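You operate a simulated robot arm through the tools that you are given. There is no shell and no other tool.

Carry out the task below with a simulated robot arm. There is one attempt and no reset: what you move stays moved.

## Task
Roll the trolley up to the yellow line and brake it there.
Fine: first put the grey weight in bay two; brake off before it rolls, on again after; about at the line. Set down upright: grey weight.

Only the result counts: the job must be done as asked and must still hold three seconds after the hand-in. Knocking over, shifting, dropping, spilling or breaking anything else fails it.

## Robot
A 6-joint arm with a two-finger parallel gripper, fixed in place. Base frame: the origin is on the floor under the middle of its stand, x ahead of it, y to its left, z up; the work surface is at about z = 880. Lengths are in mm, angles in degrees, forces in N, time in s.
With the tool pointing down near the work surface it reaches from about 260 to 660 mm from the base axis. Its first joint turns from -66.0 to 66.0 degrees. Payload 2.9 kg.
The tool frame sits at the grasp point between the pads (the TCP): z along the fingers, y along the line on which they close. The tips reach 30 mm beyond it. The gripper opens to 110 mm. The fingers are 20 mm wide and 10 mm thick; the gripper's body (48 by 112 mm) begins 55 mm behind the TCP.
Orientation is told as [roll, pitch, yaw] about the base's x, y, z axes, in that order, counted from this pose: with the fingers straight down and closing along the base's y, the tool's x points along the base's -x, its y along +y and its z along -z.

## Interface
- The arm moves only by the tool drive_tool. Its argument "series" is a list of rows, each a list of 3 entries, a list of its own where there are three numbers: the shift along the tool's x, y, z in mm, then the turn, a rotation vector about the tool's x, y, z in degrees, then the finger opening in mm, from 0 to 110. In form: [[[x, y, z], [rx, ry, rz], fingers], ...]. A call has 1 to 20 rows; each row shifts and turns the commanded pose from where the row before left it, along the tool's axes as they then stand. Rows are played at 5 a second. More than 50 mm and 8.6 degrees between two rows, or a gripper value outside its range, and nothing of the call is played. Where a pose cannot be reached the arm comes as near as it can. A force on the tool above 90 N (or 10 N above the force at the start of the call, whichever is more), or a blocked arm, ends the call early, and 0.2 s more pass. The fingers move at their own pace (about 108 mm/s each) and stop on an object; they squeeze with about 31 N. The grip force told is the motor's: it shows also when the fingers shut on nothing. Time passes only in rows, and 0.2 s behind the last, so rows that do not move let the fingers close. It gives the time, the measured TCP pose, the force on the tool (base axes), the opening and the grip force at its end, in the units of the frame above (readings bear some noise), with the torque about the TCP (base axes, N m) and any sound that the robot's microphone picked up.
- Cameras (640 x 400 px; columns grow to the right, rows downward): "scene" is fixed at [66.5, 426.6, 1379.9]; the picture's right is [-0.84, -0.54, 0.00], its down [-0.33, 0.52, -0.78] and it looks along [0.42, -0.66, -0.62] (base axes); focal length 214 px, centre (320, 200). "wrist" rides on the gripper at [72, 17, -103] in the tool frame; the picture's right is [-0.23, 0.97, 0.00], its down [-0.76, -0.18, -0.62] and it looks along [-0.61, -0.14, 0.78] (tool axes); focal length 222 px, centre (320, 200). There is no depth. A picture from a camera that has moved, and an enlarged one, comes with that camera's place and axes in the base frame and with its lens.
- grab_frame(camera): a new picture of that camera. The clock stands still meanwhile.
- inspect(camera, box): a new picture of the part [left, top, right, bottom] of that camera's present view, enlarged. The clock stands still meanwhile.
- hand_in(): hands the job in; it is judged then, once.

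Places have to be worked out from the pictures, the camera data and where the tool is seen. Open the gripper and draw the arm clear of the work before you hand the job in, unless the task says otherwise.

The tools are called as name(argument=value, ...) on one line, values as JSON. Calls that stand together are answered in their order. drive_tool: Moves the arm, as the interface text tells. Its arguments: {"type":"object","properties":{"series":{"type":"array","items":{"type":"array"}}},"required":["series"]} The other tools are called the same way: grab_frame (camera) takes a picture; inspect (camera, box) takes an enlarged picture of a part of a camera's view; hand_in () hands the job in.

At the start:

```text
time: 0.0
position: [443.0, 115.5, 1200.0]
tcp_rot: [0.0, 0.0, 0.0]
force: [0.0, 0.5, -0.1]
torque: [0.06, -0.02, 0.02]
width: 109.6
gripper_force: 0.1
```

scene: 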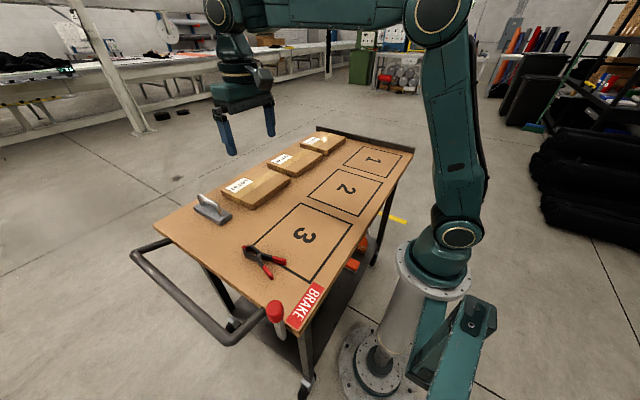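
wrist: 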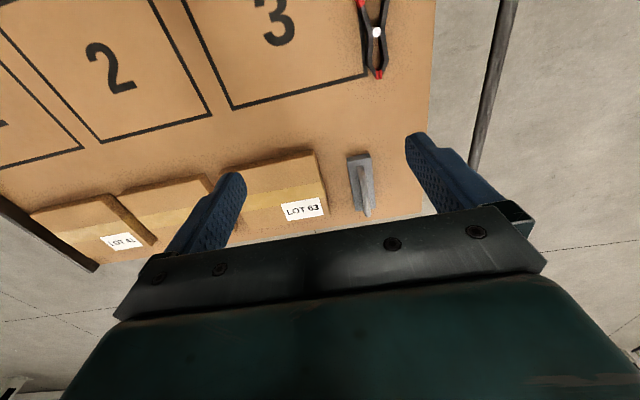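

I start by looking closer at the trolley, the brake, the grey weight and the floor line in enlarged views.

inspect(camera="scene", box=[120, 160, 280, 260])

inspect(camera="scene", box=[220, 240, 380, 340])

inspect(camera="scene", box=[300, 120, 460, 220])

inspect(camera="scene", box=[320, 200, 480, 300])

inspect(camera="wrist", box=[300, 120, 460, 220])

```text
4.00 times, centred on (200, 210) of scene
camera zoom: at [66.5, 426.6, 1379.9], right [-0.84, -0.54, 0.0], down [-0.33, 0.52, -0.78], along [0.42, -0.66, -0.62], focal length 858 px, centre (800, 160)
```

zoom: 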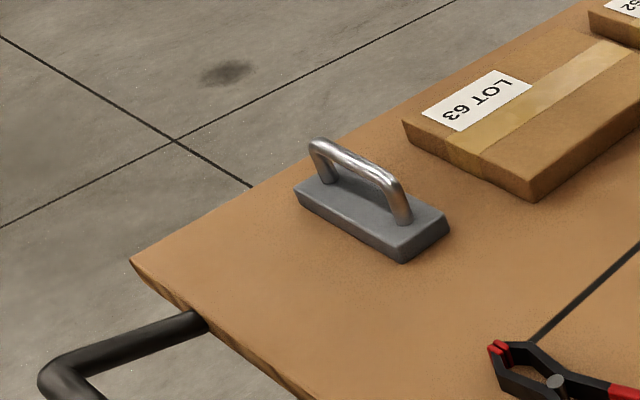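

```text
4.00 times, centred on (300, 290) of scene
camera zoom: at [66.5, 426.6, 1379.9], right [-0.84, -0.54, 0.0], down [-0.33, 0.52, -0.78], along [0.42, -0.66, -0.62], focal length 858 px, centre (400, -160)
```

zoom: 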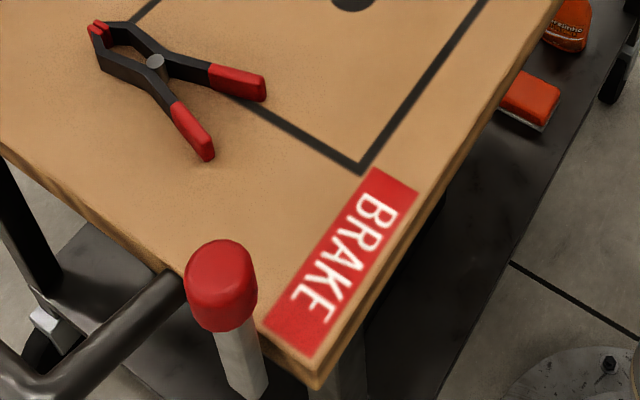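

```text
4.00 times, centred on (380, 170) of scene
camera zoom: at [66.5, 426.6, 1379.9], right [-0.84, -0.54, 0.0], down [-0.33, 0.52, -0.78], along [0.42, -0.66, -0.62], focal length 858 px, centre (80, 320)
```

zoom: 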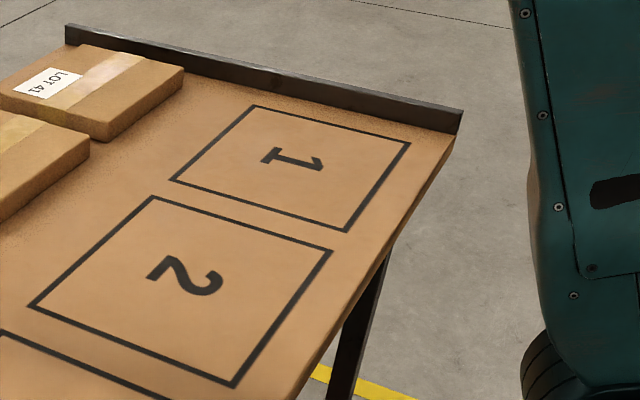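

```text
4.00 times, centred on (400, 250) of scene
camera zoom: at [66.5, 426.6, 1379.9], right [-0.84, -0.54, 0.0], down [-0.33, 0.52, -0.78], along [0.42, -0.66, -0.62], focal length 858 px, centre (0, 0)
```

zoom: 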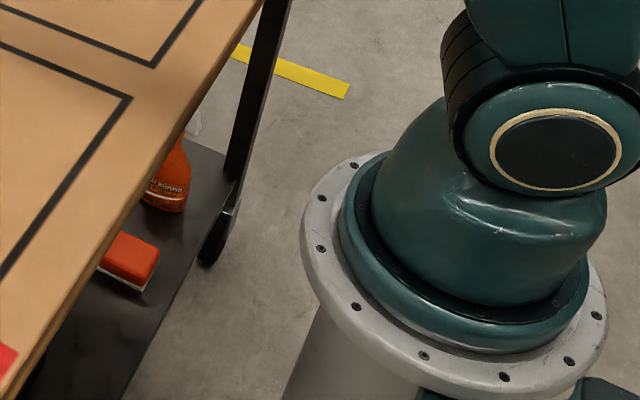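

```text
4.00 times, centred on (380, 170) of wrist
camera zoom: at [371.3, 132.9, 1305.3], right [0.23, 0.97, 0.0], down [0.76, -0.18, 0.62], along [0.61, -0.14, -0.78], focal length 888 px, centre (80, 320)
```

zoom: 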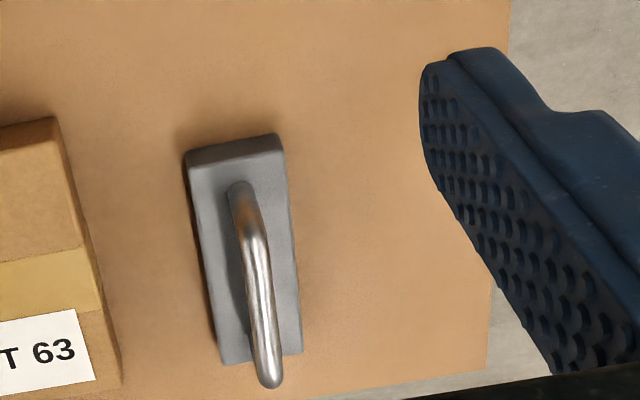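

The grey weight is at about (675, 163) near the far edge, bay 2's centre at about (356, -225), the yellow line on the floor at y≈-1190, and the trolley rolls along -y. I raise nothing yet; I only move the wrist camera above the brake lever to study it.

drive_tool(series=[[[32, 31, 8], [0, 0, 0], 110], [[32, 31, 8], [0, 0, 0], 110], [[32, 31, 8], [0, 0, 0], 110], [[32, 31, 8], [0, 0, 0], 110], [[32, 31, 8], [0, 0, 0], 110], [[32, 30, 8], [0, 0, 0], 110]])

grab_frame(camera="wrist")

grab_frame(camera="scene")

```text
time: 1.4
position: [251.8, 298.6, 1154.1]
tcp_rot: [-0.1, 0.0, 0.0]
force: [-0.1, -0.1, 0.0]
torque: [0.0, -0.03, 0.01]
width: 110.0
gripper_force: 0.1
```

```text
taken
camera wrist: at [180.1, 315.8, 1258.0], right [0.23, 0.97, 0.0], down [0.76, -0.18, 0.62], along [0.61, -0.14, -0.78], focal length 222 px, centre (320, 200)
```

wrist: 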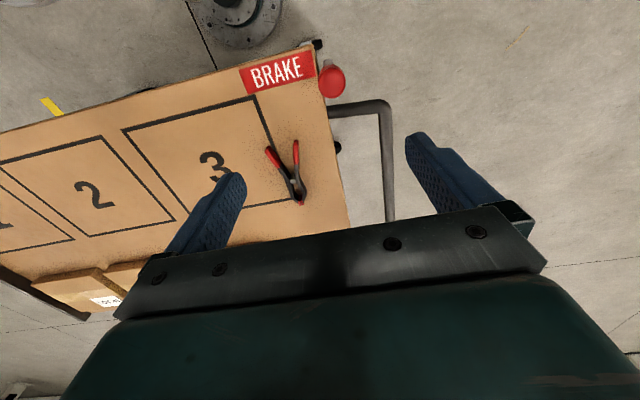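

```text
taken
```

scene: 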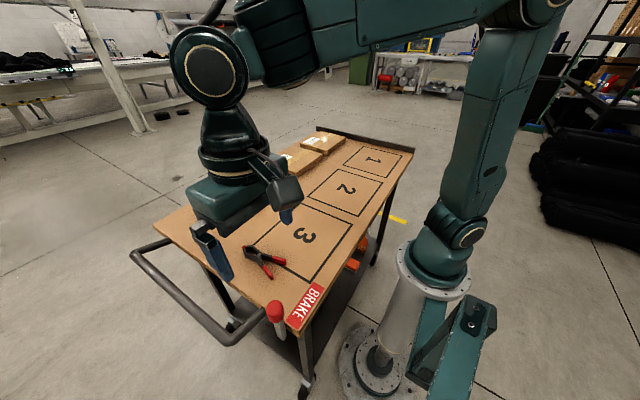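

The brake knob triangulates to about (233, 319, 985), outboard of the table's +y end. I take enlarged views of the lever and handle from both cameras to see its shaft and pivot.

inspect(camera="wrist", box=[280, 30, 440, 130])

inspect(camera="scene", box=[230, 280, 326, 340])

inspect(camera="scene", box=[230, 300, 390, 400])

inspect(camera="scene", box=[110, 220, 270, 360])

```text
4.00 times, centred on (360, 80) of wrist
camera zoom: at [180.1, 315.8, 1258.0], right [0.23, 0.97, 0.0], down [0.76, -0.18, 0.62], along [0.61, -0.14, -0.78], focal length 888 px, centre (160, 680)
```

zoom: 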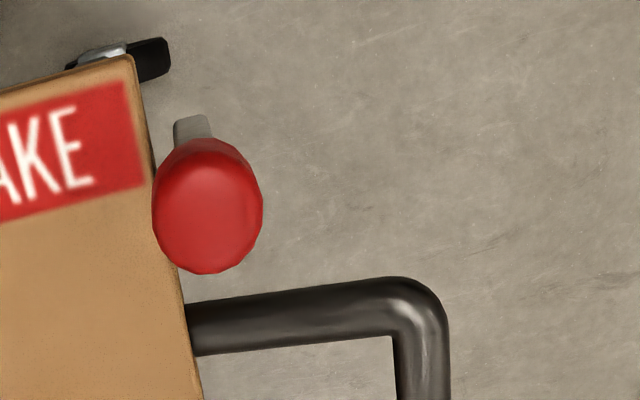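

```text
6.67 times, centred on (278, 310) of scene
camera zoom: at [66.5, 426.6, 1379.9], right [-0.84, -0.54, 0.0], down [-0.33, 0.52, -0.78], along [0.42, -0.66, -0.62], focal length 1430 px, centre (600, -533)
```

zoom: 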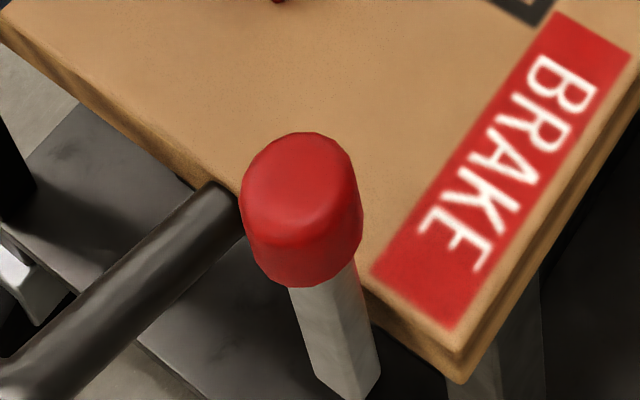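

```text
4.00 times, centred on (310, 350) of scene
camera zoom: at [66.5, 426.6, 1379.9], right [-0.84, -0.54, 0.0], down [-0.33, 0.52, -0.78], along [0.42, -0.66, -0.62], focal length 858 px, centre (360, -400)
```

zoom: 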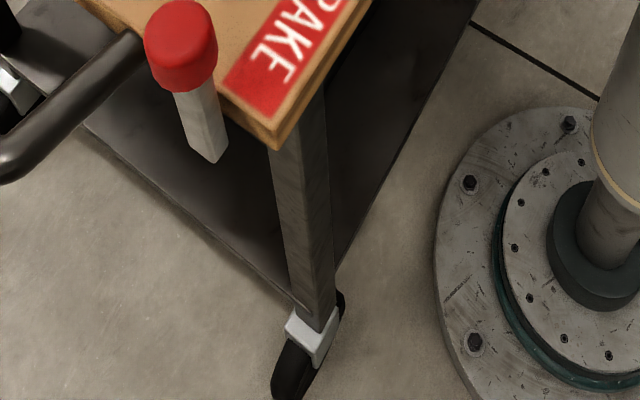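

```text
2.86 times, centred on (190, 290) of scene
camera zoom: at [66.5, 426.6, 1379.9], right [-0.84, -0.54, 0.0], down [-0.33, 0.52, -0.78], along [0.42, -0.66, -0.62], focal length 613 px, centre (691, -57)
```

zoom: 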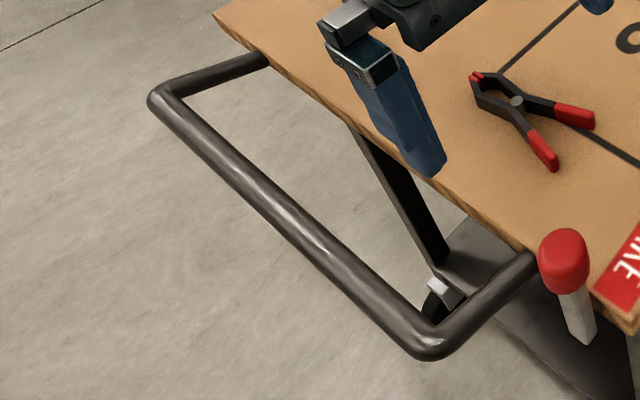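

The lever looks close to vertical at about (233, 319), from z≈840 to 1005. I move outboard and yaw the tool by -90° so the wrist camera looks toward -y at the lever's face and pivot.

drive_tool(series=[[[-3, 34, 20], [0, 0, 0], 110], [[-3, 34, 20], [0, 0, 0], 110], [[-3, 34, 20], [0, 0, 0], 110], [[0, 0, 0], [0, 0, 8.2], 110], [[0, 0, 0], [0, 0, 8.2], 110], [[0, 0, 0], [0, 0, 8.2], 110], [[0, 0, 0], [0, 0, 8.2], 110], [[0, 0, 0], [0, 0, 8.2], 110], [[0, 0, 0], [0, 0, 8.2], 110], [[0, 0, 0], [0, 0, 8.2], 110], [[0, 0, 0], [0, 0, 8.2], 110], [[0, 0, 0], [0, 0, 8.2], 110], [[0, 0, 0], [0, 0, 8.2], 110], [[0, 0, 0], [0, 0, 8], 110]])

grab_frame(camera="wrist")

```text
time: 4.4
position: [259.3, 402.2, 1093.5]
tcp_rot: [0.0, -0.1, -90.1]
force: [-0.3, 0.8, 0.2]
torque: [0.01, 0.02, 0.02]
width: 110.1
gripper_force: 0.0
```

```text
taken
camera wrist: at [277.4, 475.1, 1197.6], right [0.97, -0.23, 0.0], down [-0.18, -0.76, 0.62], along [-0.14, -0.61, -0.78], focal length 222 px, centre (320, 200)
```

wrist: 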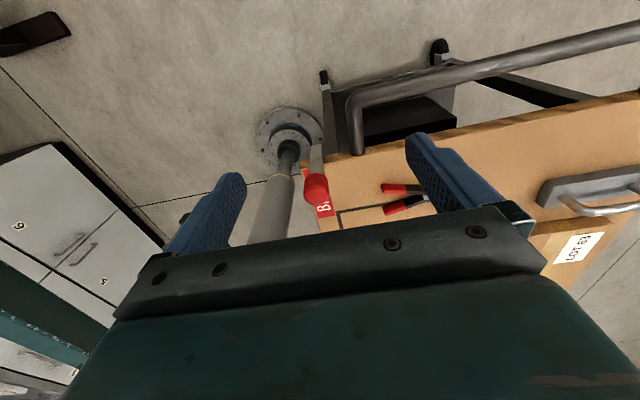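

inspect(camera="wrist", box=[270, 130, 366, 220])

inspect(camera="wrist", box=[300, 40, 460, 140])

```text
4.44 times, centred on (318, 175) of wrist
camera zoom: at [277.4, 475.1, 1197.6], right [0.97, -0.23, 0.0], down [-0.18, -0.76, 0.62], along [-0.14, -0.61, -0.78], focal length 987 px, centre (329, 311)
```

zoom: 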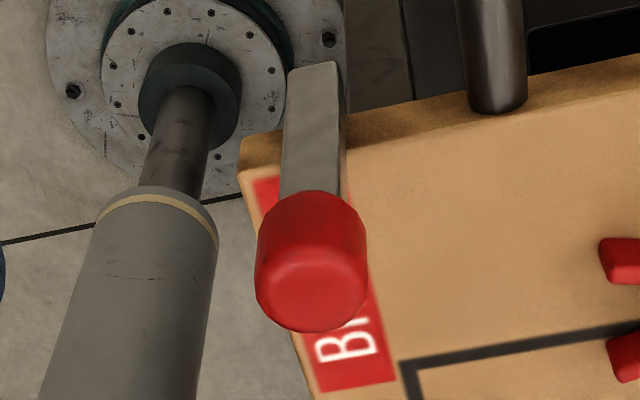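

```text
4.00 times, centred on (380, 90) of wrist
camera zoom: at [277.4, 475.1, 1197.6], right [0.97, -0.23, 0.0], down [-0.18, -0.76, 0.62], along [-0.14, -0.61, -0.78], focal length 888 px, centre (80, 640)
```

zoom: 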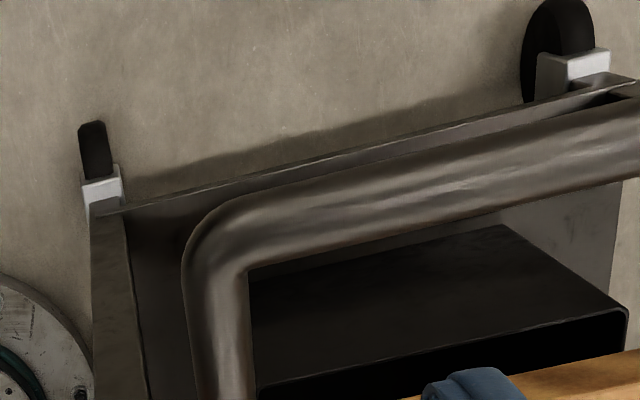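

The lever is a flat bar, vertical, at about x=236, y=319, with its knob centred at z≈975; I'll test it later. The weight goes first: I yaw back to 0 and move the wrist camera over the grey weight for a better fix on its handle.

drive_tool(series=[[[0, 0, -30], [0, 0, -8.2], 110], [[0, 0, -30], [0, 0, -8.2], 110], [[0, 0, 0], [0, 0, -8.2], 110], [[0, 0, 0], [0, 0, -8.2], 110], [[0, 0, 0], [0, 0, -8.2], 110], [[0, 0, 0], [0, 0, -8.2], 110], [[0, 0, 0], [0, 0, -8.2], 110], [[0, 0, 0], [0, 0, -8.2], 110], [[0, 0, 0], [0, 0, -8.2], 110], [[0, 0, 0], [0, 0, -8.2], 110], [[0, 0, 0], [0, 0, -8], 110], [[-30, -30, 0], [0, 0, 0], 110], [[-30, -30, 0], [0, 0, 0], 110], [[-30, -30, 0], [0, 0, 0], 110], [[-30, -30, 0], [0, 0, 0], 110], [[-30, -30, 0], [0, 0, 0], 110], [[-30, -30, 0], [0, 0, 0], 110], [[-30, -30, 0], [0, 0, 0], 110], [[-30, -30, 0], [0, 0, 0], 110]])

grab_frame(camera="wrist")

grab_frame(camera="scene")

```text
time: 8.4
position: [499.8, 161.3, 1152.8]
tcp_rot: [0.0, 0.1, 0.2]
force: [0.6, 0.6, 0.1]
torque: [0.0, 0.0, 0.03]
width: 109.7
gripper_force: 0.1
```

```text
taken
camera wrist: at [428.8, 179.2, 1257.2], right [0.23, 0.97, 0.0], down [0.76, -0.18, 0.62], along [0.61, -0.14, -0.78], focal length 222 px, centre (320, 200)
```

wrist: 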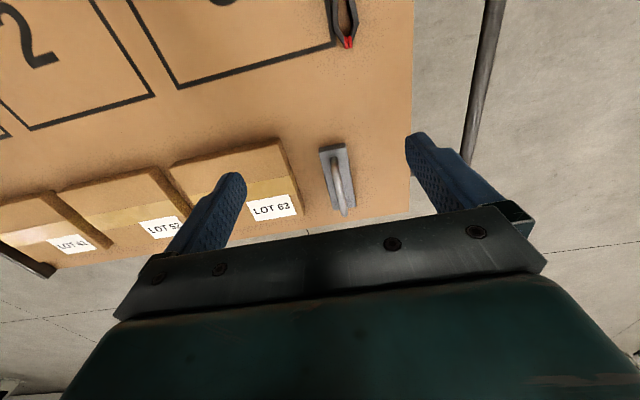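

```text
taken
```

scene: 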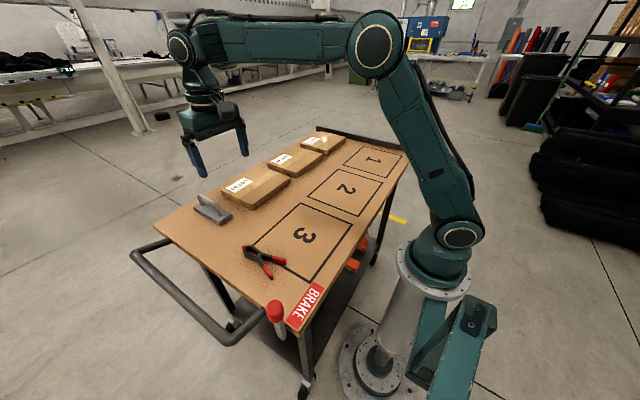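

The camera is now looking down at the weight; I enlarge it to fix the handle bar's line and height.

inspect(camera="wrist", box=[290, 130, 386, 220])

inspect(camera="scene", box=[180, 180, 244, 230])

```text
4.44 times, centred on (338, 175) of wrist
camera zoom: at [428.8, 179.2, 1257.2], right [0.23, 0.97, 0.0], down [0.76, -0.18, 0.62], along [0.61, -0.14, -0.78], focal length 987 px, centre (240, 311)
```

zoom: 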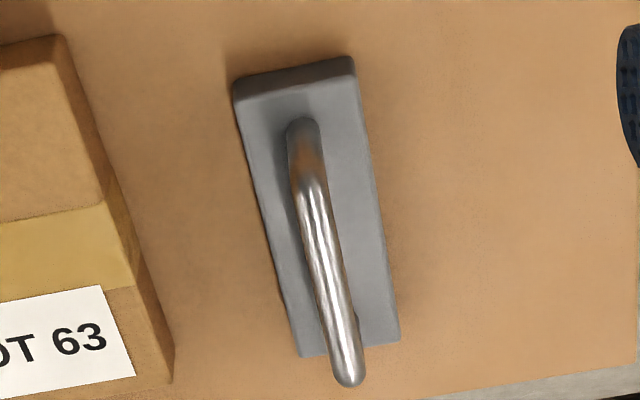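

```text
8.00 times, centred on (212, 205) of scene
camera zoom: at [66.5, 426.6, 1379.9], right [-0.84, -0.54, 0.0], down [-0.33, 0.52, -0.78], along [0.42, -0.66, -0.62], focal length 1716 px, centre (1184, 160)
```

zoom: 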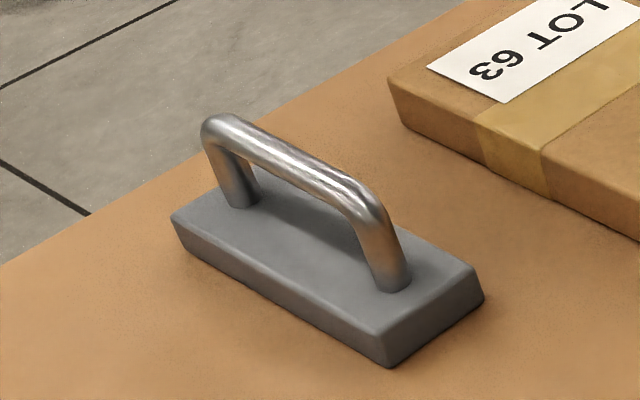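

The weight's handle bar runs along x at y≈161.5, z≈943, centred at x≈676 (r≈695), so I'll tilt the fingers 25° outward to reach it. I pitch the tool and go to a pre-grasp point above the handle with 60 mm opening.

drive_tool(series=[[[0, 0, 0], [0, -8.33, 0], 80], [[0, 0, 0], [0, -8.33, 0], 60], [[0, 0, 0], [0, -8.34, 0], 60], [[-16.5, 0, 34], [0, 0, 0], 60], [[-16.5, 0, 34], [0, 0, 0], 60], [[-16.5, 0, 34], [0, 0, 0], 60], [[-16.5, 0, 34], [0, 0, 0], 60], [[-16.5, 0, 34], [0, 0, 0], 60], [[-16.5, 0, 34], [0, 0, 0], 60], [[0, 0, 0], [0, 0, 0], 60]])

grab_frame(camera="wrist")

inspect(camera="scene", box=[140, 120, 268, 230])

```text
time: 10.6
position: [677.3, 163.7, 1010.4]
tcp_rot: [0.1, -25.0, 0.0]
force: [0.0, 0.0, 0.1]
torque: [-0.01, -0.01, 0.01]
width: 60.1
gripper_force: 0.0
```

```text
taken
camera wrist: at [568.3, 180.3, 1073.9], right [0.21, 0.97, 0.1], down [0.43, -0.18, 0.89], along [0.88, -0.14, -0.45], focal length 222 px, centre (320, 200)
```

wrist: 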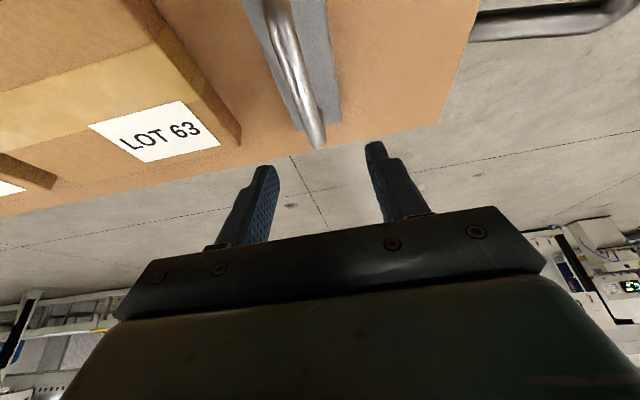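

```text
3.64 times, centred on (204, 175) of scene
camera zoom: at [66.5, 426.6, 1379.9], right [-0.84, -0.54, 0.0], down [-0.33, 0.52, -0.78], along [0.42, -0.66, -0.62], focal length 780 px, centre (742, 291)
```

zoom: 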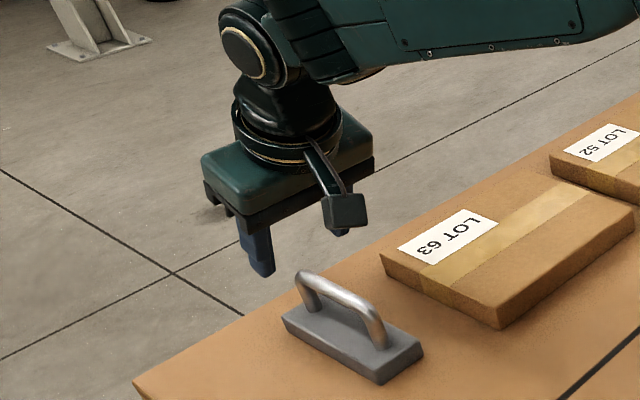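

The tilted pose is reached and the handle bar lies between the fingers (bar centre y≈160). I descend straight to z≈943 and close on the bar.

drive_tool(series=[[[7.1, -0.4, 15.2], [0, 0, 0], 60], [[7.1, -0.4, 15.2], [0, 0, 0], 60], [[7.1, -0.4, 15.2], [0, 0, 0], 60], [[7.1, -0.4, 15.2], [0, 0, 0], 60], [[0, 0, 0], [0, 0, 0], 60]])

inspect(camera="scene", box=[164, 150, 260, 230])

grab_frame(camera="wrist")

```text
time: 11.8
position: [677.0, 161.8, 941.0]
tcp_rot: [0.0, -25.0, 0.0]
force: [-0.6, 0.5, -0.2]
torque: [-0.01, 0.02, 0.0]
width: 60.0
gripper_force: 0.1
```

```text
5.00 times, centred on (212, 190) of scene
camera zoom: at [66.5, 426.6, 1379.9], right [-0.84, -0.54, 0.0], down [-0.33, 0.52, -0.78], along [0.42, -0.66, -0.62], focal length 1072 px, centre (860, 250)
```

zoom: 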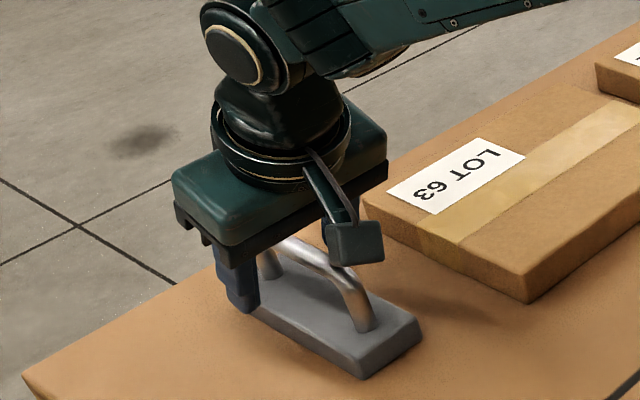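

```text
taken
camera wrist: at [567.3, 179.1, 1006.2], right [0.21, 0.97, 0.1], down [0.43, -0.18, 0.89], along [0.88, -0.14, -0.45], focal length 222 px, centre (320, 200)
```

wrist: 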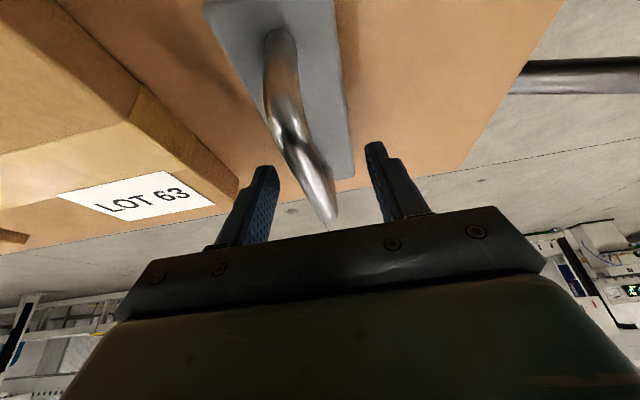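

The bar sits between the pads at grasp depth with clear room around it. I close the gripper on it.

drive_tool(series=[[[0, 0, 0], [0, 0, 0], 30], [[0, 0, 0], [0, 0, 0], 5], [[0, 0, 0], [0, 0, 0], 0], [[0, 0, 0], [0, 0, 0], 0], [[0, 0, 0], [0, 0, 0], 0]])

inspect(camera="scene", box=[164, 150, 260, 230])

```text
time: 13.0
position: [676.5, 161.2, 941.9]
tcp_rot: [0.0, -24.9, 0.0]
force: [0.5, -4.6, 0.1]
torque: [0.0, 0.13, 0.08]
width: 13.8
gripper_force: 30.8
```

```text
5.00 times, centred on (212, 190) of scene
camera zoom: at [66.6, 426.5, 1380.0], right [-0.84, -0.54, 0.0], down [-0.33, 0.52, -0.78], along [0.42, -0.66, -0.62], focal length 1072 px, centre (860, 250)
```

zoom: 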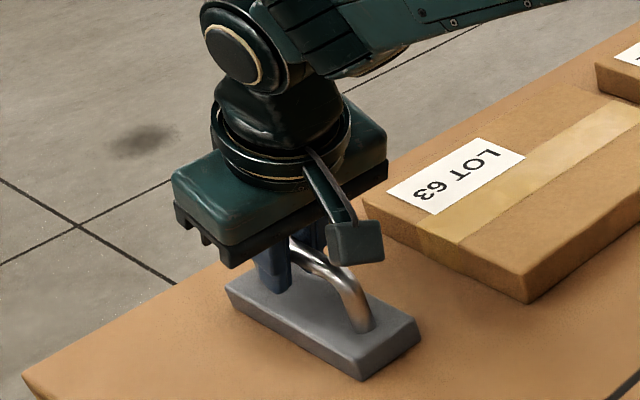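

The grip holds at 13.8 mm with 31 N. I lift a little first to read the load and see that it stays level.

drive_tool(series=[[[-2.1, 0, -4.5], [0, 0, 0], 0], [[-2.1, 0, -4.5], [0, 0, 0], 0], [[-4.2, 0, -9.1], [0, 0, 0], 0], [[-4.2, 0, -9.1], [0, 0, 0], 0], [[0, 0, 0], [0, 0, 0], 0]])

inspect(camera="scene", box=[164, 150, 260, 230])

```text
time: 14.2
position: [677.1, 161.4, 973.9]
tcp_rot: [0.0, -25.1, -0.1]
force: [1.0, -0.5, 0.3]
torque: [0.0, -0.33, 0.03]
width: 13.6
gripper_force: 30.9
```

```text
5.00 times, centred on (212, 190) of scene
camera zoom: at [66.5, 426.6, 1379.9], right [-0.84, -0.54, 0.0], down [-0.33, 0.52, -0.78], along [0.42, -0.66, -0.62], focal length 1072 px, centre (860, 250)
```

zoom: 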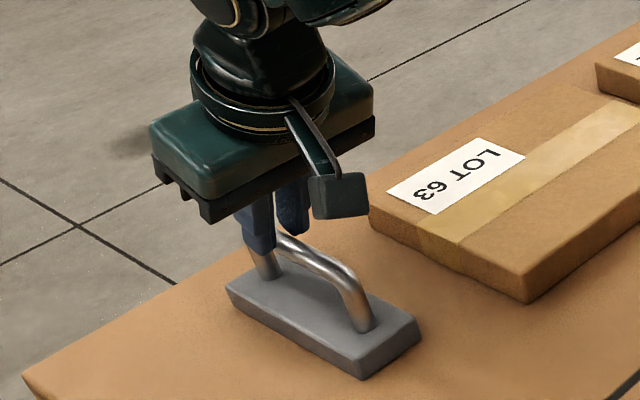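

The weight did not rise: the pads slid up the bar and now sit near its top. I look with the wrist camera to see how the bar sits between the fingers.

grab_frame(camera="wrist")

inspect(camera="wrist", box=[256, 100, 416, 240])

inspect(camera="scene", box=[190, 175, 246, 215])

```text
taken
camera wrist: at [567.6, 178.3, 1038.0], right [0.2, 0.97, 0.1], down [0.42, -0.18, 0.89], along [0.88, -0.14, -0.45], focal length 222 px, centre (320, 200)
```

wrist: 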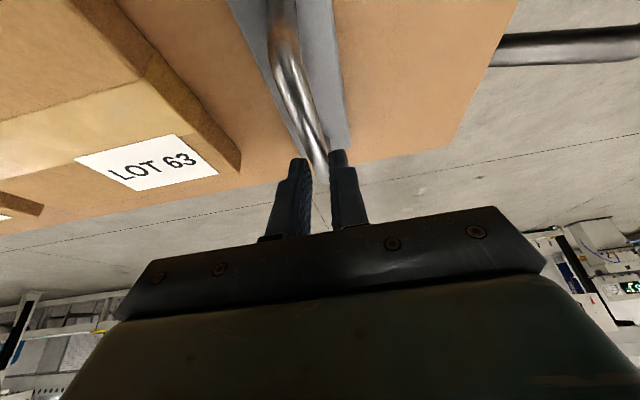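

```text
2.86 times, centred on (336, 170) of wrist
camera zoom: at [567.6, 178.3, 1038.0], right [0.2, 0.97, 0.1], down [0.42, -0.18, 0.89], along [0.88, -0.14, -0.45], focal length 635 px, centre (274, 286)
```

zoom: 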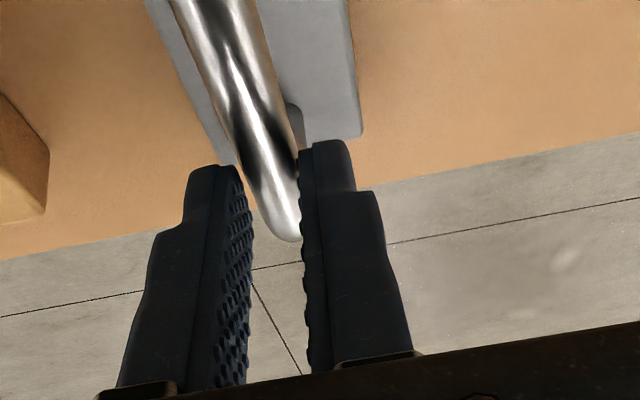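

```text
10.00 times, centred on (218, 195) of scene
camera zoom: at [66.5, 426.6, 1379.9], right [-0.84, -0.54, 0.0], down [-0.33, 0.52, -0.78], along [0.42, -0.66, -0.62], focal length 2145 px, centre (1340, 250)
```

zoom: 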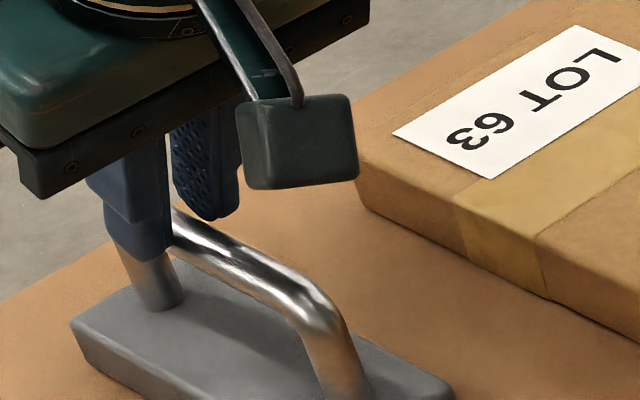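

The pads only pinch the top of the smooth bar, so the grip slipped vertically. I open slightly, go back down a bit lower (bar deeper between the pads), re-close, and lift just 6 mm while reading the force.

drive_tool(series=[[[0, 0, 0], [0, 0, 0], 40], [[0, 0, 0], [0, 0, 0], 40], [[4.2, 0, 9.1], [0, 0, 0], 40], [[4.2, 0, 9.1], [0, 0, 0], 40], [[4.2, 0, 9.1], [0, 0, 0], 40], [[3.0, 0, 6.5], [0, 0, 0], 40], [[0, 0, 0], [0, 0, 0], 40]])

inspect(camera="scene", box=[180, 170, 244, 220])

inspect(camera="wrist", box=[240, 80, 400, 240])

```text
time: 15.8
position: [676.2, 159.5, 936.3]
tcp_rot: [-0.1, -25.0, 0.0]
force: [0.3, 0.0, 0.1]
torque: [-0.02, 0.0, 0.02]
width: 39.9
gripper_force: 0.1
```

```text
8.00 times, centred on (212, 195) of scene
camera zoom: at [66.5, 426.6, 1379.9], right [-0.84, -0.54, 0.0], down [-0.33, 0.52, -0.78], along [0.42, -0.66, -0.62], focal length 1716 px, centre (1184, 240)
```

zoom: 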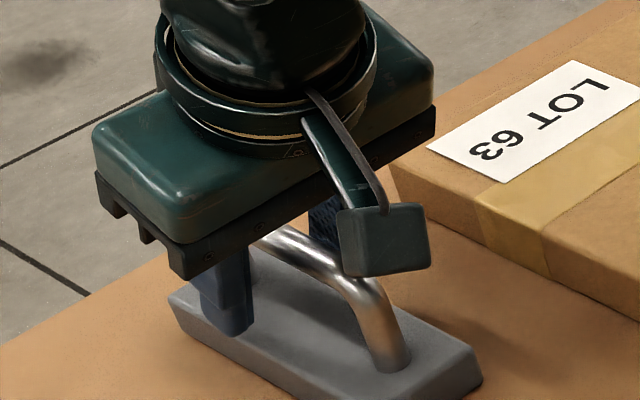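

```text
2.50 times, centred on (320, 160) of wrist
camera zoom: at [567.6, 177.7, 1000.6], right [0.21, 0.97, 0.1], down [0.43, -0.18, 0.89], along [0.88, -0.14, -0.45], focal length 555 px, centre (320, 300)
```

zoom: 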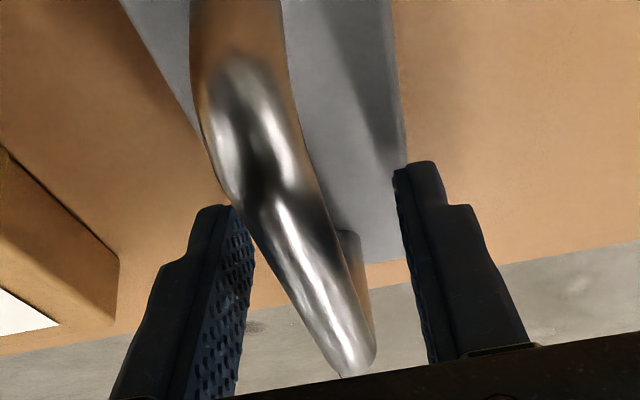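

The bar is well between the pads at z≈936. I close fully and lift only 6 mm to see what force builds.

drive_tool(series=[[[0, 0, 0], [0, 0, 0], 0], [[0, 0, 0], [0, 0, 0], 0], [[0, 0, 0], [0, 0, 0], 0], [[0, 0, 0], [0, 0, 0], 0], [[0, 0, 0], [0, 0, 0], 0]])

drive_tool(series=[[[-0.8, 0, -1.8], [0, 0, 0], 0], [[-0.8, 0, -1.8], [0, 0, 0], 0], [[-0.8, 0, -1.8], [0, 0, 0], 0]])

inspect(camera="scene", box=[180, 170, 244, 220])

```text
time: 17.0
position: [676.0, 161.0, 937.2]
tcp_rot: [0.0, -25.0, 0.1]
force: [0.4, 2.0, 0.4]
torque: [0.03, -0.05, 0.16]
width: 13.9
gripper_force: 30.9
```

```text
time: 17.8
position: [675.0, 160.3, 941.0]
tcp_rot: [-0.1, -24.8, 0.1]
force: [0.3, -0.2, -10.8]
torque: [-0.03, -0.09, -0.02]
width: 13.8
gripper_force: 31.0
```

```text
8.00 times, centred on (212, 195) of scene
camera zoom: at [66.7, 426.7, 1379.9], right [-0.84, -0.54, 0.0], down [-0.33, 0.52, -0.78], along [0.42, -0.66, -0.62], focal length 1716 px, centre (1184, 240)
```

zoom: 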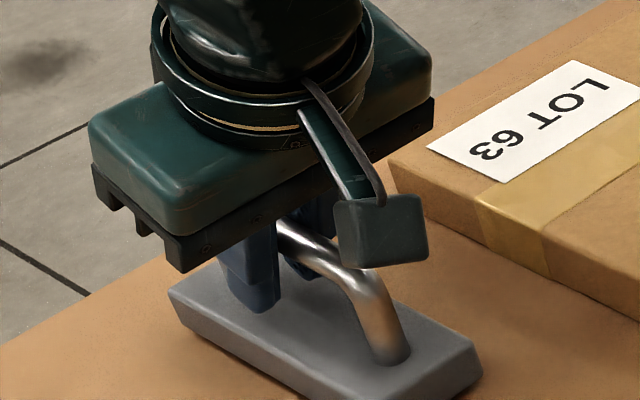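

The load built to about 11 N with the block still on the table. I lift in tiny steps to see whether the force keeps growing or the grip just slides.

drive_tool(series=[[[-0.8, 0, -1.8], [0, 0, 0], 0]])

drive_tool(series=[[[-0.8, 0, -1.8], [0, 0, 0], 0]])

drive_tool(series=[[[-0.8, 0, -1.8], [0, 0, 0], 0]])

inspect(camera="scene", box=[180, 170, 244, 220])

```text
time: 18.2
position: [675.8, 161.0, 943.0]
tcp_rot: [-0.1, -24.9, 0.1]
force: [-0.7, 0.7, -10.3]
torque: [0.01, -0.08, 0.03]
width: 13.4
gripper_force: 31.2
```

```text
time: 18.6
position: [676.2, 160.8, 944.3]
tcp_rot: [0.0, -24.9, 0.1]
force: [0.0, 0.6, -9.0]
torque: [0.0, -0.05, 0.01]
width: 13.6
gripper_force: 30.7
```

```text
time: 19.0
position: [675.9, 161.7, 947.5]
tcp_rot: [0.1, -25.0, 0.1]
force: [0.9, 0.5, -9.4]
torque: [0.01, -0.04, 0.02]
width: 13.5
gripper_force: 31.3
```

```text
8.00 times, centred on (212, 195) of scene
camera zoom: at [66.7, 426.7, 1379.9], right [-0.84, -0.54, 0.0], down [-0.33, 0.52, -0.78], along [0.42, -0.66, -0.62], focal length 1716 px, centre (1184, 240)
```

zoom: 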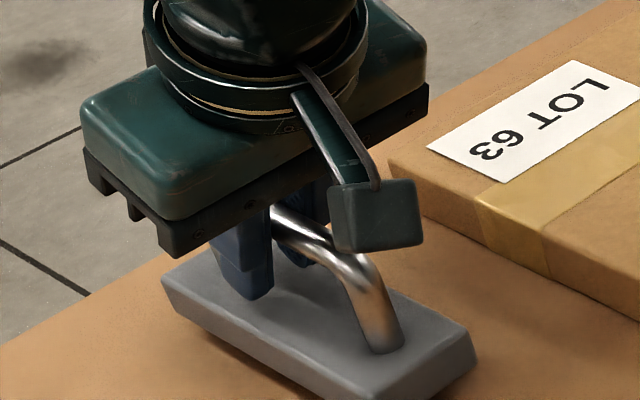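

The force stays near 9.5 N and the block now appears slightly off the table, so it weighs about 1 kg and was lifted. I hold still one second to see whether it creeps in the grip.

drive_tool(series=[[[0, 0, 0], [0, 0, 0], 0], [[0, 0, 0], [0, 0, 0], 0], [[0, 0, 0], [0, 0, 0], 0], [[0, 0, 0], [0, 0, 0], 0], [[0, 0, 0], [0, 0, 0], 0]])

inspect(camera="scene", box=[180, 170, 244, 220])

inspect(camera="wrist", box=[240, 80, 400, 240])

```text
time: 20.2
position: [676.6, 160.1, 947.1]
tcp_rot: [0.0, -24.9, 0.1]
force: [0.1, -0.2, -10.7]
torque: [0.01, -0.03, -0.01]
width: 13.5
gripper_force: 30.7
```

```text
8.00 times, centred on (212, 195) of scene
camera zoom: at [66.7, 426.7, 1379.9], right [-0.84, -0.54, 0.0], down [-0.33, 0.52, -0.78], along [0.42, -0.66, -0.62], focal length 1716 px, centre (1184, 240)
```

zoom: 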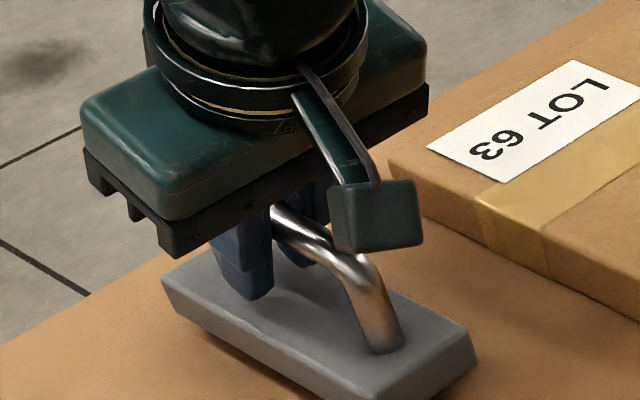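

```text
2.50 times, centred on (320, 160) of wrist
camera zoom: at [567.0, 178.0, 1011.3], right [0.21, 0.97, 0.1], down [0.43, -0.18, 0.89], along [0.88, -0.14, -0.45], focal length 555 px, centre (320, 300)
```

zoom: 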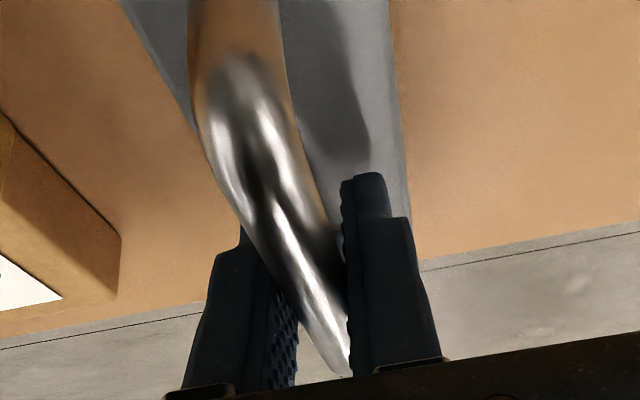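

The weight holds steadily without creeping (about 10 N). I lift it gently, with small gradual steps, by about 44 mm.

drive_tool(series=[[[-0.85, 0, -1.81], [0, 0, 0], 0], [[-1.27, 0, -2.72], [0, 0, 0], 0], [[-1.69, 0, -3.63], [0, 0, 0], 0], [[-2.11, 0, -4.53], [0, 0, 0], 0], [[-2.11, 0, -4.53], [0, 0, 0], 0], [[-2.11, 0, -4.53], [0, 0, 0], 0], [[-2.11, 0, -4.53], [0, 0, 0], 0], [[-2.11, 0, -4.53], [0, 0, 0], 0], [[-2.11, 0, -4.53], [0, 0, 0], 0], [[-1.69, 0, -3.63], [0, 0, 0], 0], [[-0.85, 0, -1.81], [0, 0, 0], 0]])

inspect(camera="scene", box=[170, 150, 266, 230])

```text
time: 22.6
position: [675.7, 160.6, 991.7]
tcp_rot: [0.0, -24.9, 0.0]
force: [0.2, 0.3, -10.1]
torque: [-0.02, -0.06, 0.03]
width: 13.8
gripper_force: 30.9
```

```text
5.00 times, centred on (218, 190) of scene
camera zoom: at [66.7, 426.7, 1379.9], right [-0.84, -0.54, 0.0], down [-0.33, 0.52, -0.78], along [0.42, -0.66, -0.62], focal length 1072 px, centre (830, 250)
```

zoom: 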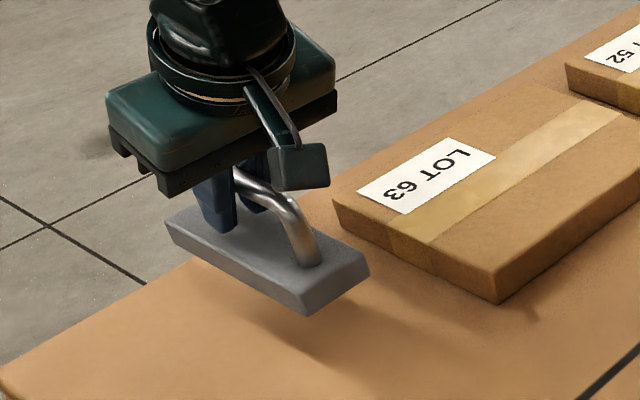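

The weight is up, level and stable. I carry it slowly in -x to x≈500, clear of the LOT 63 box and the clamp.

drive_tool(series=[[[2.72, -0.5, -1.27], [0, 0, 0], 0], [[4.53, -0.5, -2.11], [0, 0, 0], 0], [[6.34, -0.5, -2.96], [0, 0, 0], 0], [[8.16, -0.5, -3.8], [0, 0, 0], 0], [[9.06, -0.5, -4.23], [0, 0, 0], 0], [[9.06, -0.5, -4.23], [0, 0, 0], 0], [[9.06, -0.5, -4.23], [0, 0, 0], 0], [[9.06, -0.5, -4.23], [0, 0, 0], 0], [[9.06, -0.5, -4.23], [0, 0, 0], 0], [[9.06, -0.5, -4.23], [0, 0, 0], 0], [[9.06, -0.5, -4.23], [0, 0, 0], 0], [[9.06, -0.5, -4.23], [0, 0, 0], 0], [[9.06, -0.5, -4.23], [0, 0, 0], 0], [[9.06, -0.5, -4.23], [0, 0, 0], 0], [[9.06, -0.5, -4.23], [0, 0, 0], 0], [[9.06, -0.5, -4.23], [0, 0, 0], 0], [[9.06, -0.5, -4.23], [0, 0, 0], 0], [[9.06, -0.5, -4.23], [0, 0, 0], 0], [[6.34, -0.5, -2.96], [0, 0, 0], 0], [[4.53, -0.5, -2.11], [0, 0, 0], 0]])

inspect(camera="scene", box=[170, 130, 330, 230])

```text
time: 26.8
position: [500.1, 150.8, 991.0]
tcp_rot: [0.0, -24.9, 0.0]
force: [-0.1, 0.1, -10.4]
torque: [-0.03, -0.08, 0.01]
width: 13.5
gripper_force: 30.9
```

```text
4.00 times, centred on (250, 180) of scene
camera zoom: at [66.7, 426.7, 1379.9], right [-0.84, -0.54, 0.0], down [-0.33, 0.52, -0.78], along [0.42, -0.66, -0.62], focal length 858 px, centre (600, 280)
```

zoom: 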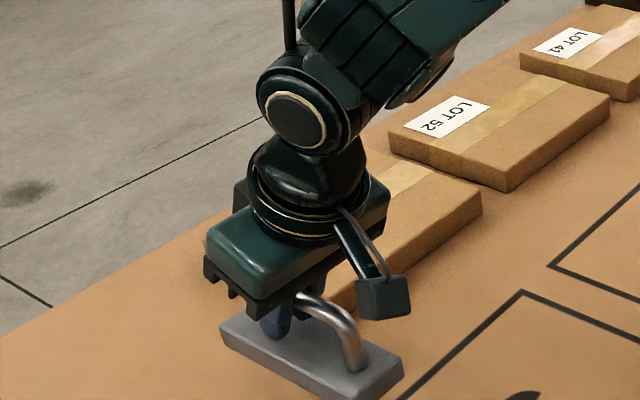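

Still secure at x=500. Now I carry it diagonally toward bay 2's centre (356, -225), in two ramped stages.

drive_tool(series=[[[1.3, -3.74, -0.61], [0, 0, 0], 0], [[2.6, -7.47, -1.21], [0, 0, 0], 0], [[3.89, -11.21, -1.82], [0, 0, 0], 0], [[4.54, -13.08, -2.12], [0, 0, 0], 0], [[4.54, -13.08, -2.12], [0, 0, 0], 0], [[4.54, -13.08, -2.12], [0, 0, 0], 0], [[4.54, -13.08, -2.12], [0, 0, 0], 0], [[4.54, -13.08, -2.12], [0, 0, 0], 0], [[4.54, -13.08, -2.12], [0, 0, 0], 0], [[4.54, -13.08, -2.12], [0, 0, 0], 0], [[4.54, -13.08, -2.12], [0, 0, 0], 0], [[4.54, -13.08, -2.12], [0, 0, 0], 0], [[4.54, -13.08, -2.12], [0, 0, 0], 0], [[4.54, -13.08, -2.12], [0, 0, 0], 0], [[4.54, -13.08, -2.12], [0, 0, 0], 0], [[4.54, -13.08, -2.12], [0, 0, 0], 0], [[4.54, -13.08, -2.12], [0, 0, 0], 0], [[3.24, -9.34, -1.51], [0, 0, 0], 0], [[1.95, -5.6, -0.91], [0, 0, 0], 0], [[0.97, -2.8, -0.45], [0, 0, 0], 0]])

inspect(camera="scene", box=[230, 120, 390, 220])

```text
time: 31.0
position: [415.2, -73.0, 991.1]
tcp_rot: [0.0, -25.0, 0.2]
force: [-0.6, 0.8, -8.9]
torque: [-0.03, -0.06, -0.03]
width: 13.6
gripper_force: 30.9
```

```text
4.00 times, centred on (310, 170) of scene
camera zoom: at [66.6, 426.6, 1379.9], right [-0.84, -0.54, 0.0], down [-0.33, 0.52, -0.78], along [0.42, -0.66, -0.62], focal length 858 px, centre (360, 320)
```

zoom: 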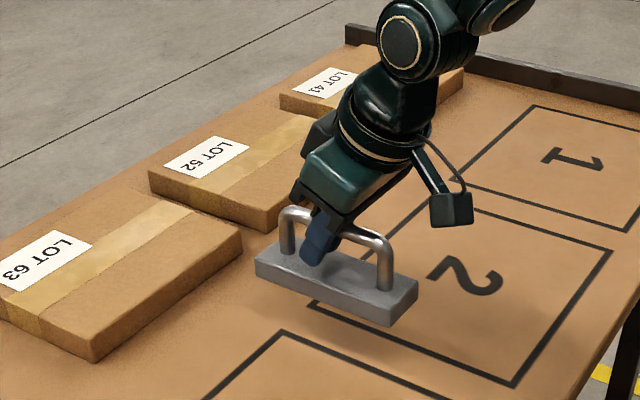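

The weight hangs level and clear of the boxes. I continue the remaining ~163 mm to bay 2's centre.

drive_tool(series=[[[1.3, -3.74, -0.61], [0, 0, 0], 0], [[2.6, -7.47, -1.21], [0, 0, 0], 0], [[3.89, -11.21, -1.82], [0, 0, 0], 0], [[4.54, -13.08, -2.12], [0, 0, 0], 0], [[4.54, -13.08, -2.12], [0, 0, 0], 0], [[4.54, -13.08, -2.12], [0, 0, 0], 0], [[4.54, -13.08, -2.12], [0, 0, 0], 0], [[4.54, -13.08, -2.12], [0, 0, 0], 0], [[4.54, -13.08, -2.12], [0, 0, 0], 0], [[4.54, -13.08, -2.12], [0, 0, 0], 0], [[4.54, -13.08, -2.12], [0, 0, 0], 0], [[3.89, -11.21, -1.82], [0, 0, 0], 0], [[2.6, -7.47, -1.21], [0, 0, 0], 0], [[1.3, -3.74, -0.61], [0, 0, 0], 0], [[0.97, -2.8, -0.45], [0, 0, 0], 0], [[0, 0, 0], [0, 0, 0], 0]])

inspect(camera="scene", box=[270, 120, 430, 220])

grab_frame(camera="wrist")

```text
time: 34.4
position: [357.6, -224.7, 989.9]
tcp_rot: [0.0, -25.0, 0.0]
force: [-0.2, 0.4, -10.0]
torque: [0.02, -0.08, 0.0]
width: 13.9
gripper_force: 30.9
```

```text
4.00 times, centred on (350, 170) of scene
camera zoom: at [66.6, 426.6, 1379.9], right [-0.84, -0.54, 0.0], down [-0.33, 0.52, -0.78], along [0.42, -0.66, -0.62], focal length 858 px, centre (200, 320)
```

zoom: 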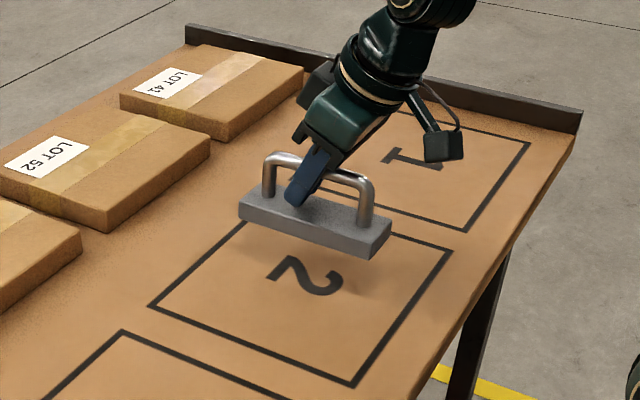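

```text
taken
camera wrist: at [248.4, -207.9, 1055.6], right [0.2, 0.97, 0.1], down [0.43, -0.18, 0.89], along [0.88, -0.14, -0.45], focal length 222 px, centre (320, 200)
```

wrist: 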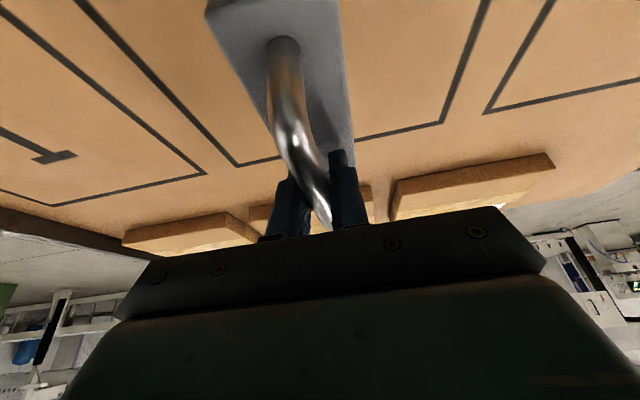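

The weight is above bay 2's centre. I lower it gently by 44 mm, then finish in small steps watching the load.

drive_tool(series=[[[1.27, 0, 2.72], [0, 0, 0], 0], [[2.11, 0, 4.53], [0, 0, 0], 0], [[2.54, 0, 5.44], [0, 0, 0], 0], [[2.54, 0, 5.44], [0, 0, 0], 0], [[2.54, 0, 5.44], [0, 0, 0], 0], [[2.54, 0, 5.44], [0, 0, 0], 0], [[2.11, 0, 4.53], [0, 0, 0], 0], [[1.69, 0, 3.63], [0, 0, 0], 0], [[1.27, 0, 2.72], [0, 0, 0], 0], [[0, 0, 0], [0, 0, 0], 0]])

drive_tool(series=[[[0.85, 0, 1.81], [0, 0, 0], 0], [[0.85, 0, 1.81], [0, 0, 0], 0]])

inspect(camera="scene", box=[290, 140, 386, 220])

```text
time: 36.6
position: [356.5, -225.0, 947.5]
tcp_rot: [0.0, -25.0, 0.0]
force: [0.5, 0.1, -9.9]
torque: [0.01, -0.07, 0.04]
width: 13.6
gripper_force: 31.2
```

```text
time: 37.2
position: [357.6, -224.9, 943.2]
tcp_rot: [0.0, -24.9, 0.0]
force: [0.1, -0.8, -10.0]
torque: [0.02, -0.05, 0.01]
width: 13.8
gripper_force: 31.1
```

```text
5.00 times, centred on (338, 180) of scene
camera zoom: at [66.6, 426.6, 1379.9], right [-0.84, -0.54, 0.0], down [-0.33, 0.52, -0.78], along [0.42, -0.66, -0.62], focal length 1072 px, centre (230, 300)
```

zoom: 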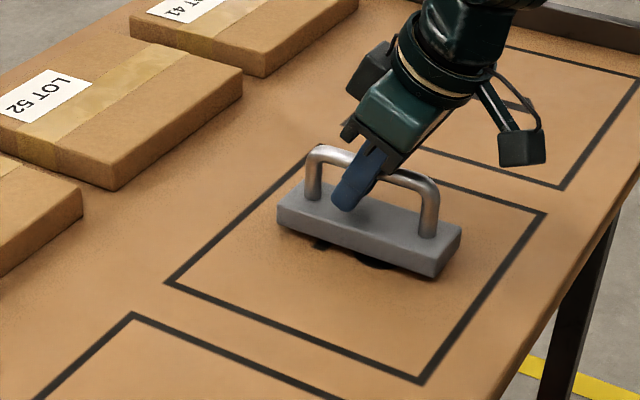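

Still carrying about 10 N, so it is a few mm above the surface, inside the bay outline. I continue down in 1–2 mm steps until the load disappears.

drive_tool(series=[[[0.63, 0, 1.36], [0, 0, 0], 0], [[0.63, 0, 1.36], [0, 0, 0], 0]])

drive_tool(series=[[[0.42, 0, 0.91], [0, 0, 0], 0], [[0, 0, 0], [0, 0, 0], 0]])

drive_tool(series=[[[0.42, 0, 0.91], [0, 0, 0], 0], [[0, 0, 0], [0, 0, 0], 0]])

drive_tool(series=[[[0.42, 0, 0.91], [0, 0, 0], 0], [[0, 0, 0], [0, 0, 0], 0]])

```text
time: 37.8
position: [355.8, -226.1, 939.1]
tcp_rot: [-0.1, -25.1, 0.0]
force: [-0.1, 0.2, -10.0]
torque: [-0.01, -0.06, -0.01]
width: 13.6
gripper_force: 30.8
```

```text
time: 38.4
position: [357.4, -224.5, 939.8]
tcp_rot: [0.0, -24.9, 0.0]
force: [0.2, 0.8, -9.3]
torque: [0.02, -0.05, 0.0]
width: 13.6
gripper_force: 30.9
```

```text
time: 39.0
position: [356.7, -224.2, 938.6]
tcp_rot: [0.1, -25.0, 0.0]
force: [-0.4, 0.4, -9.4]
torque: [0.04, -0.08, -0.02]
width: 13.6
gripper_force: 30.9
```

```text
time: 39.6
position: [358.5, -225.5, 938.1]
tcp_rot: [-0.1, -24.9, 0.0]
force: [1.0, -0.1, -10.0]
torque: [-0.03, -0.06, -0.01]
width: 13.4
gripper_force: 31.2
```

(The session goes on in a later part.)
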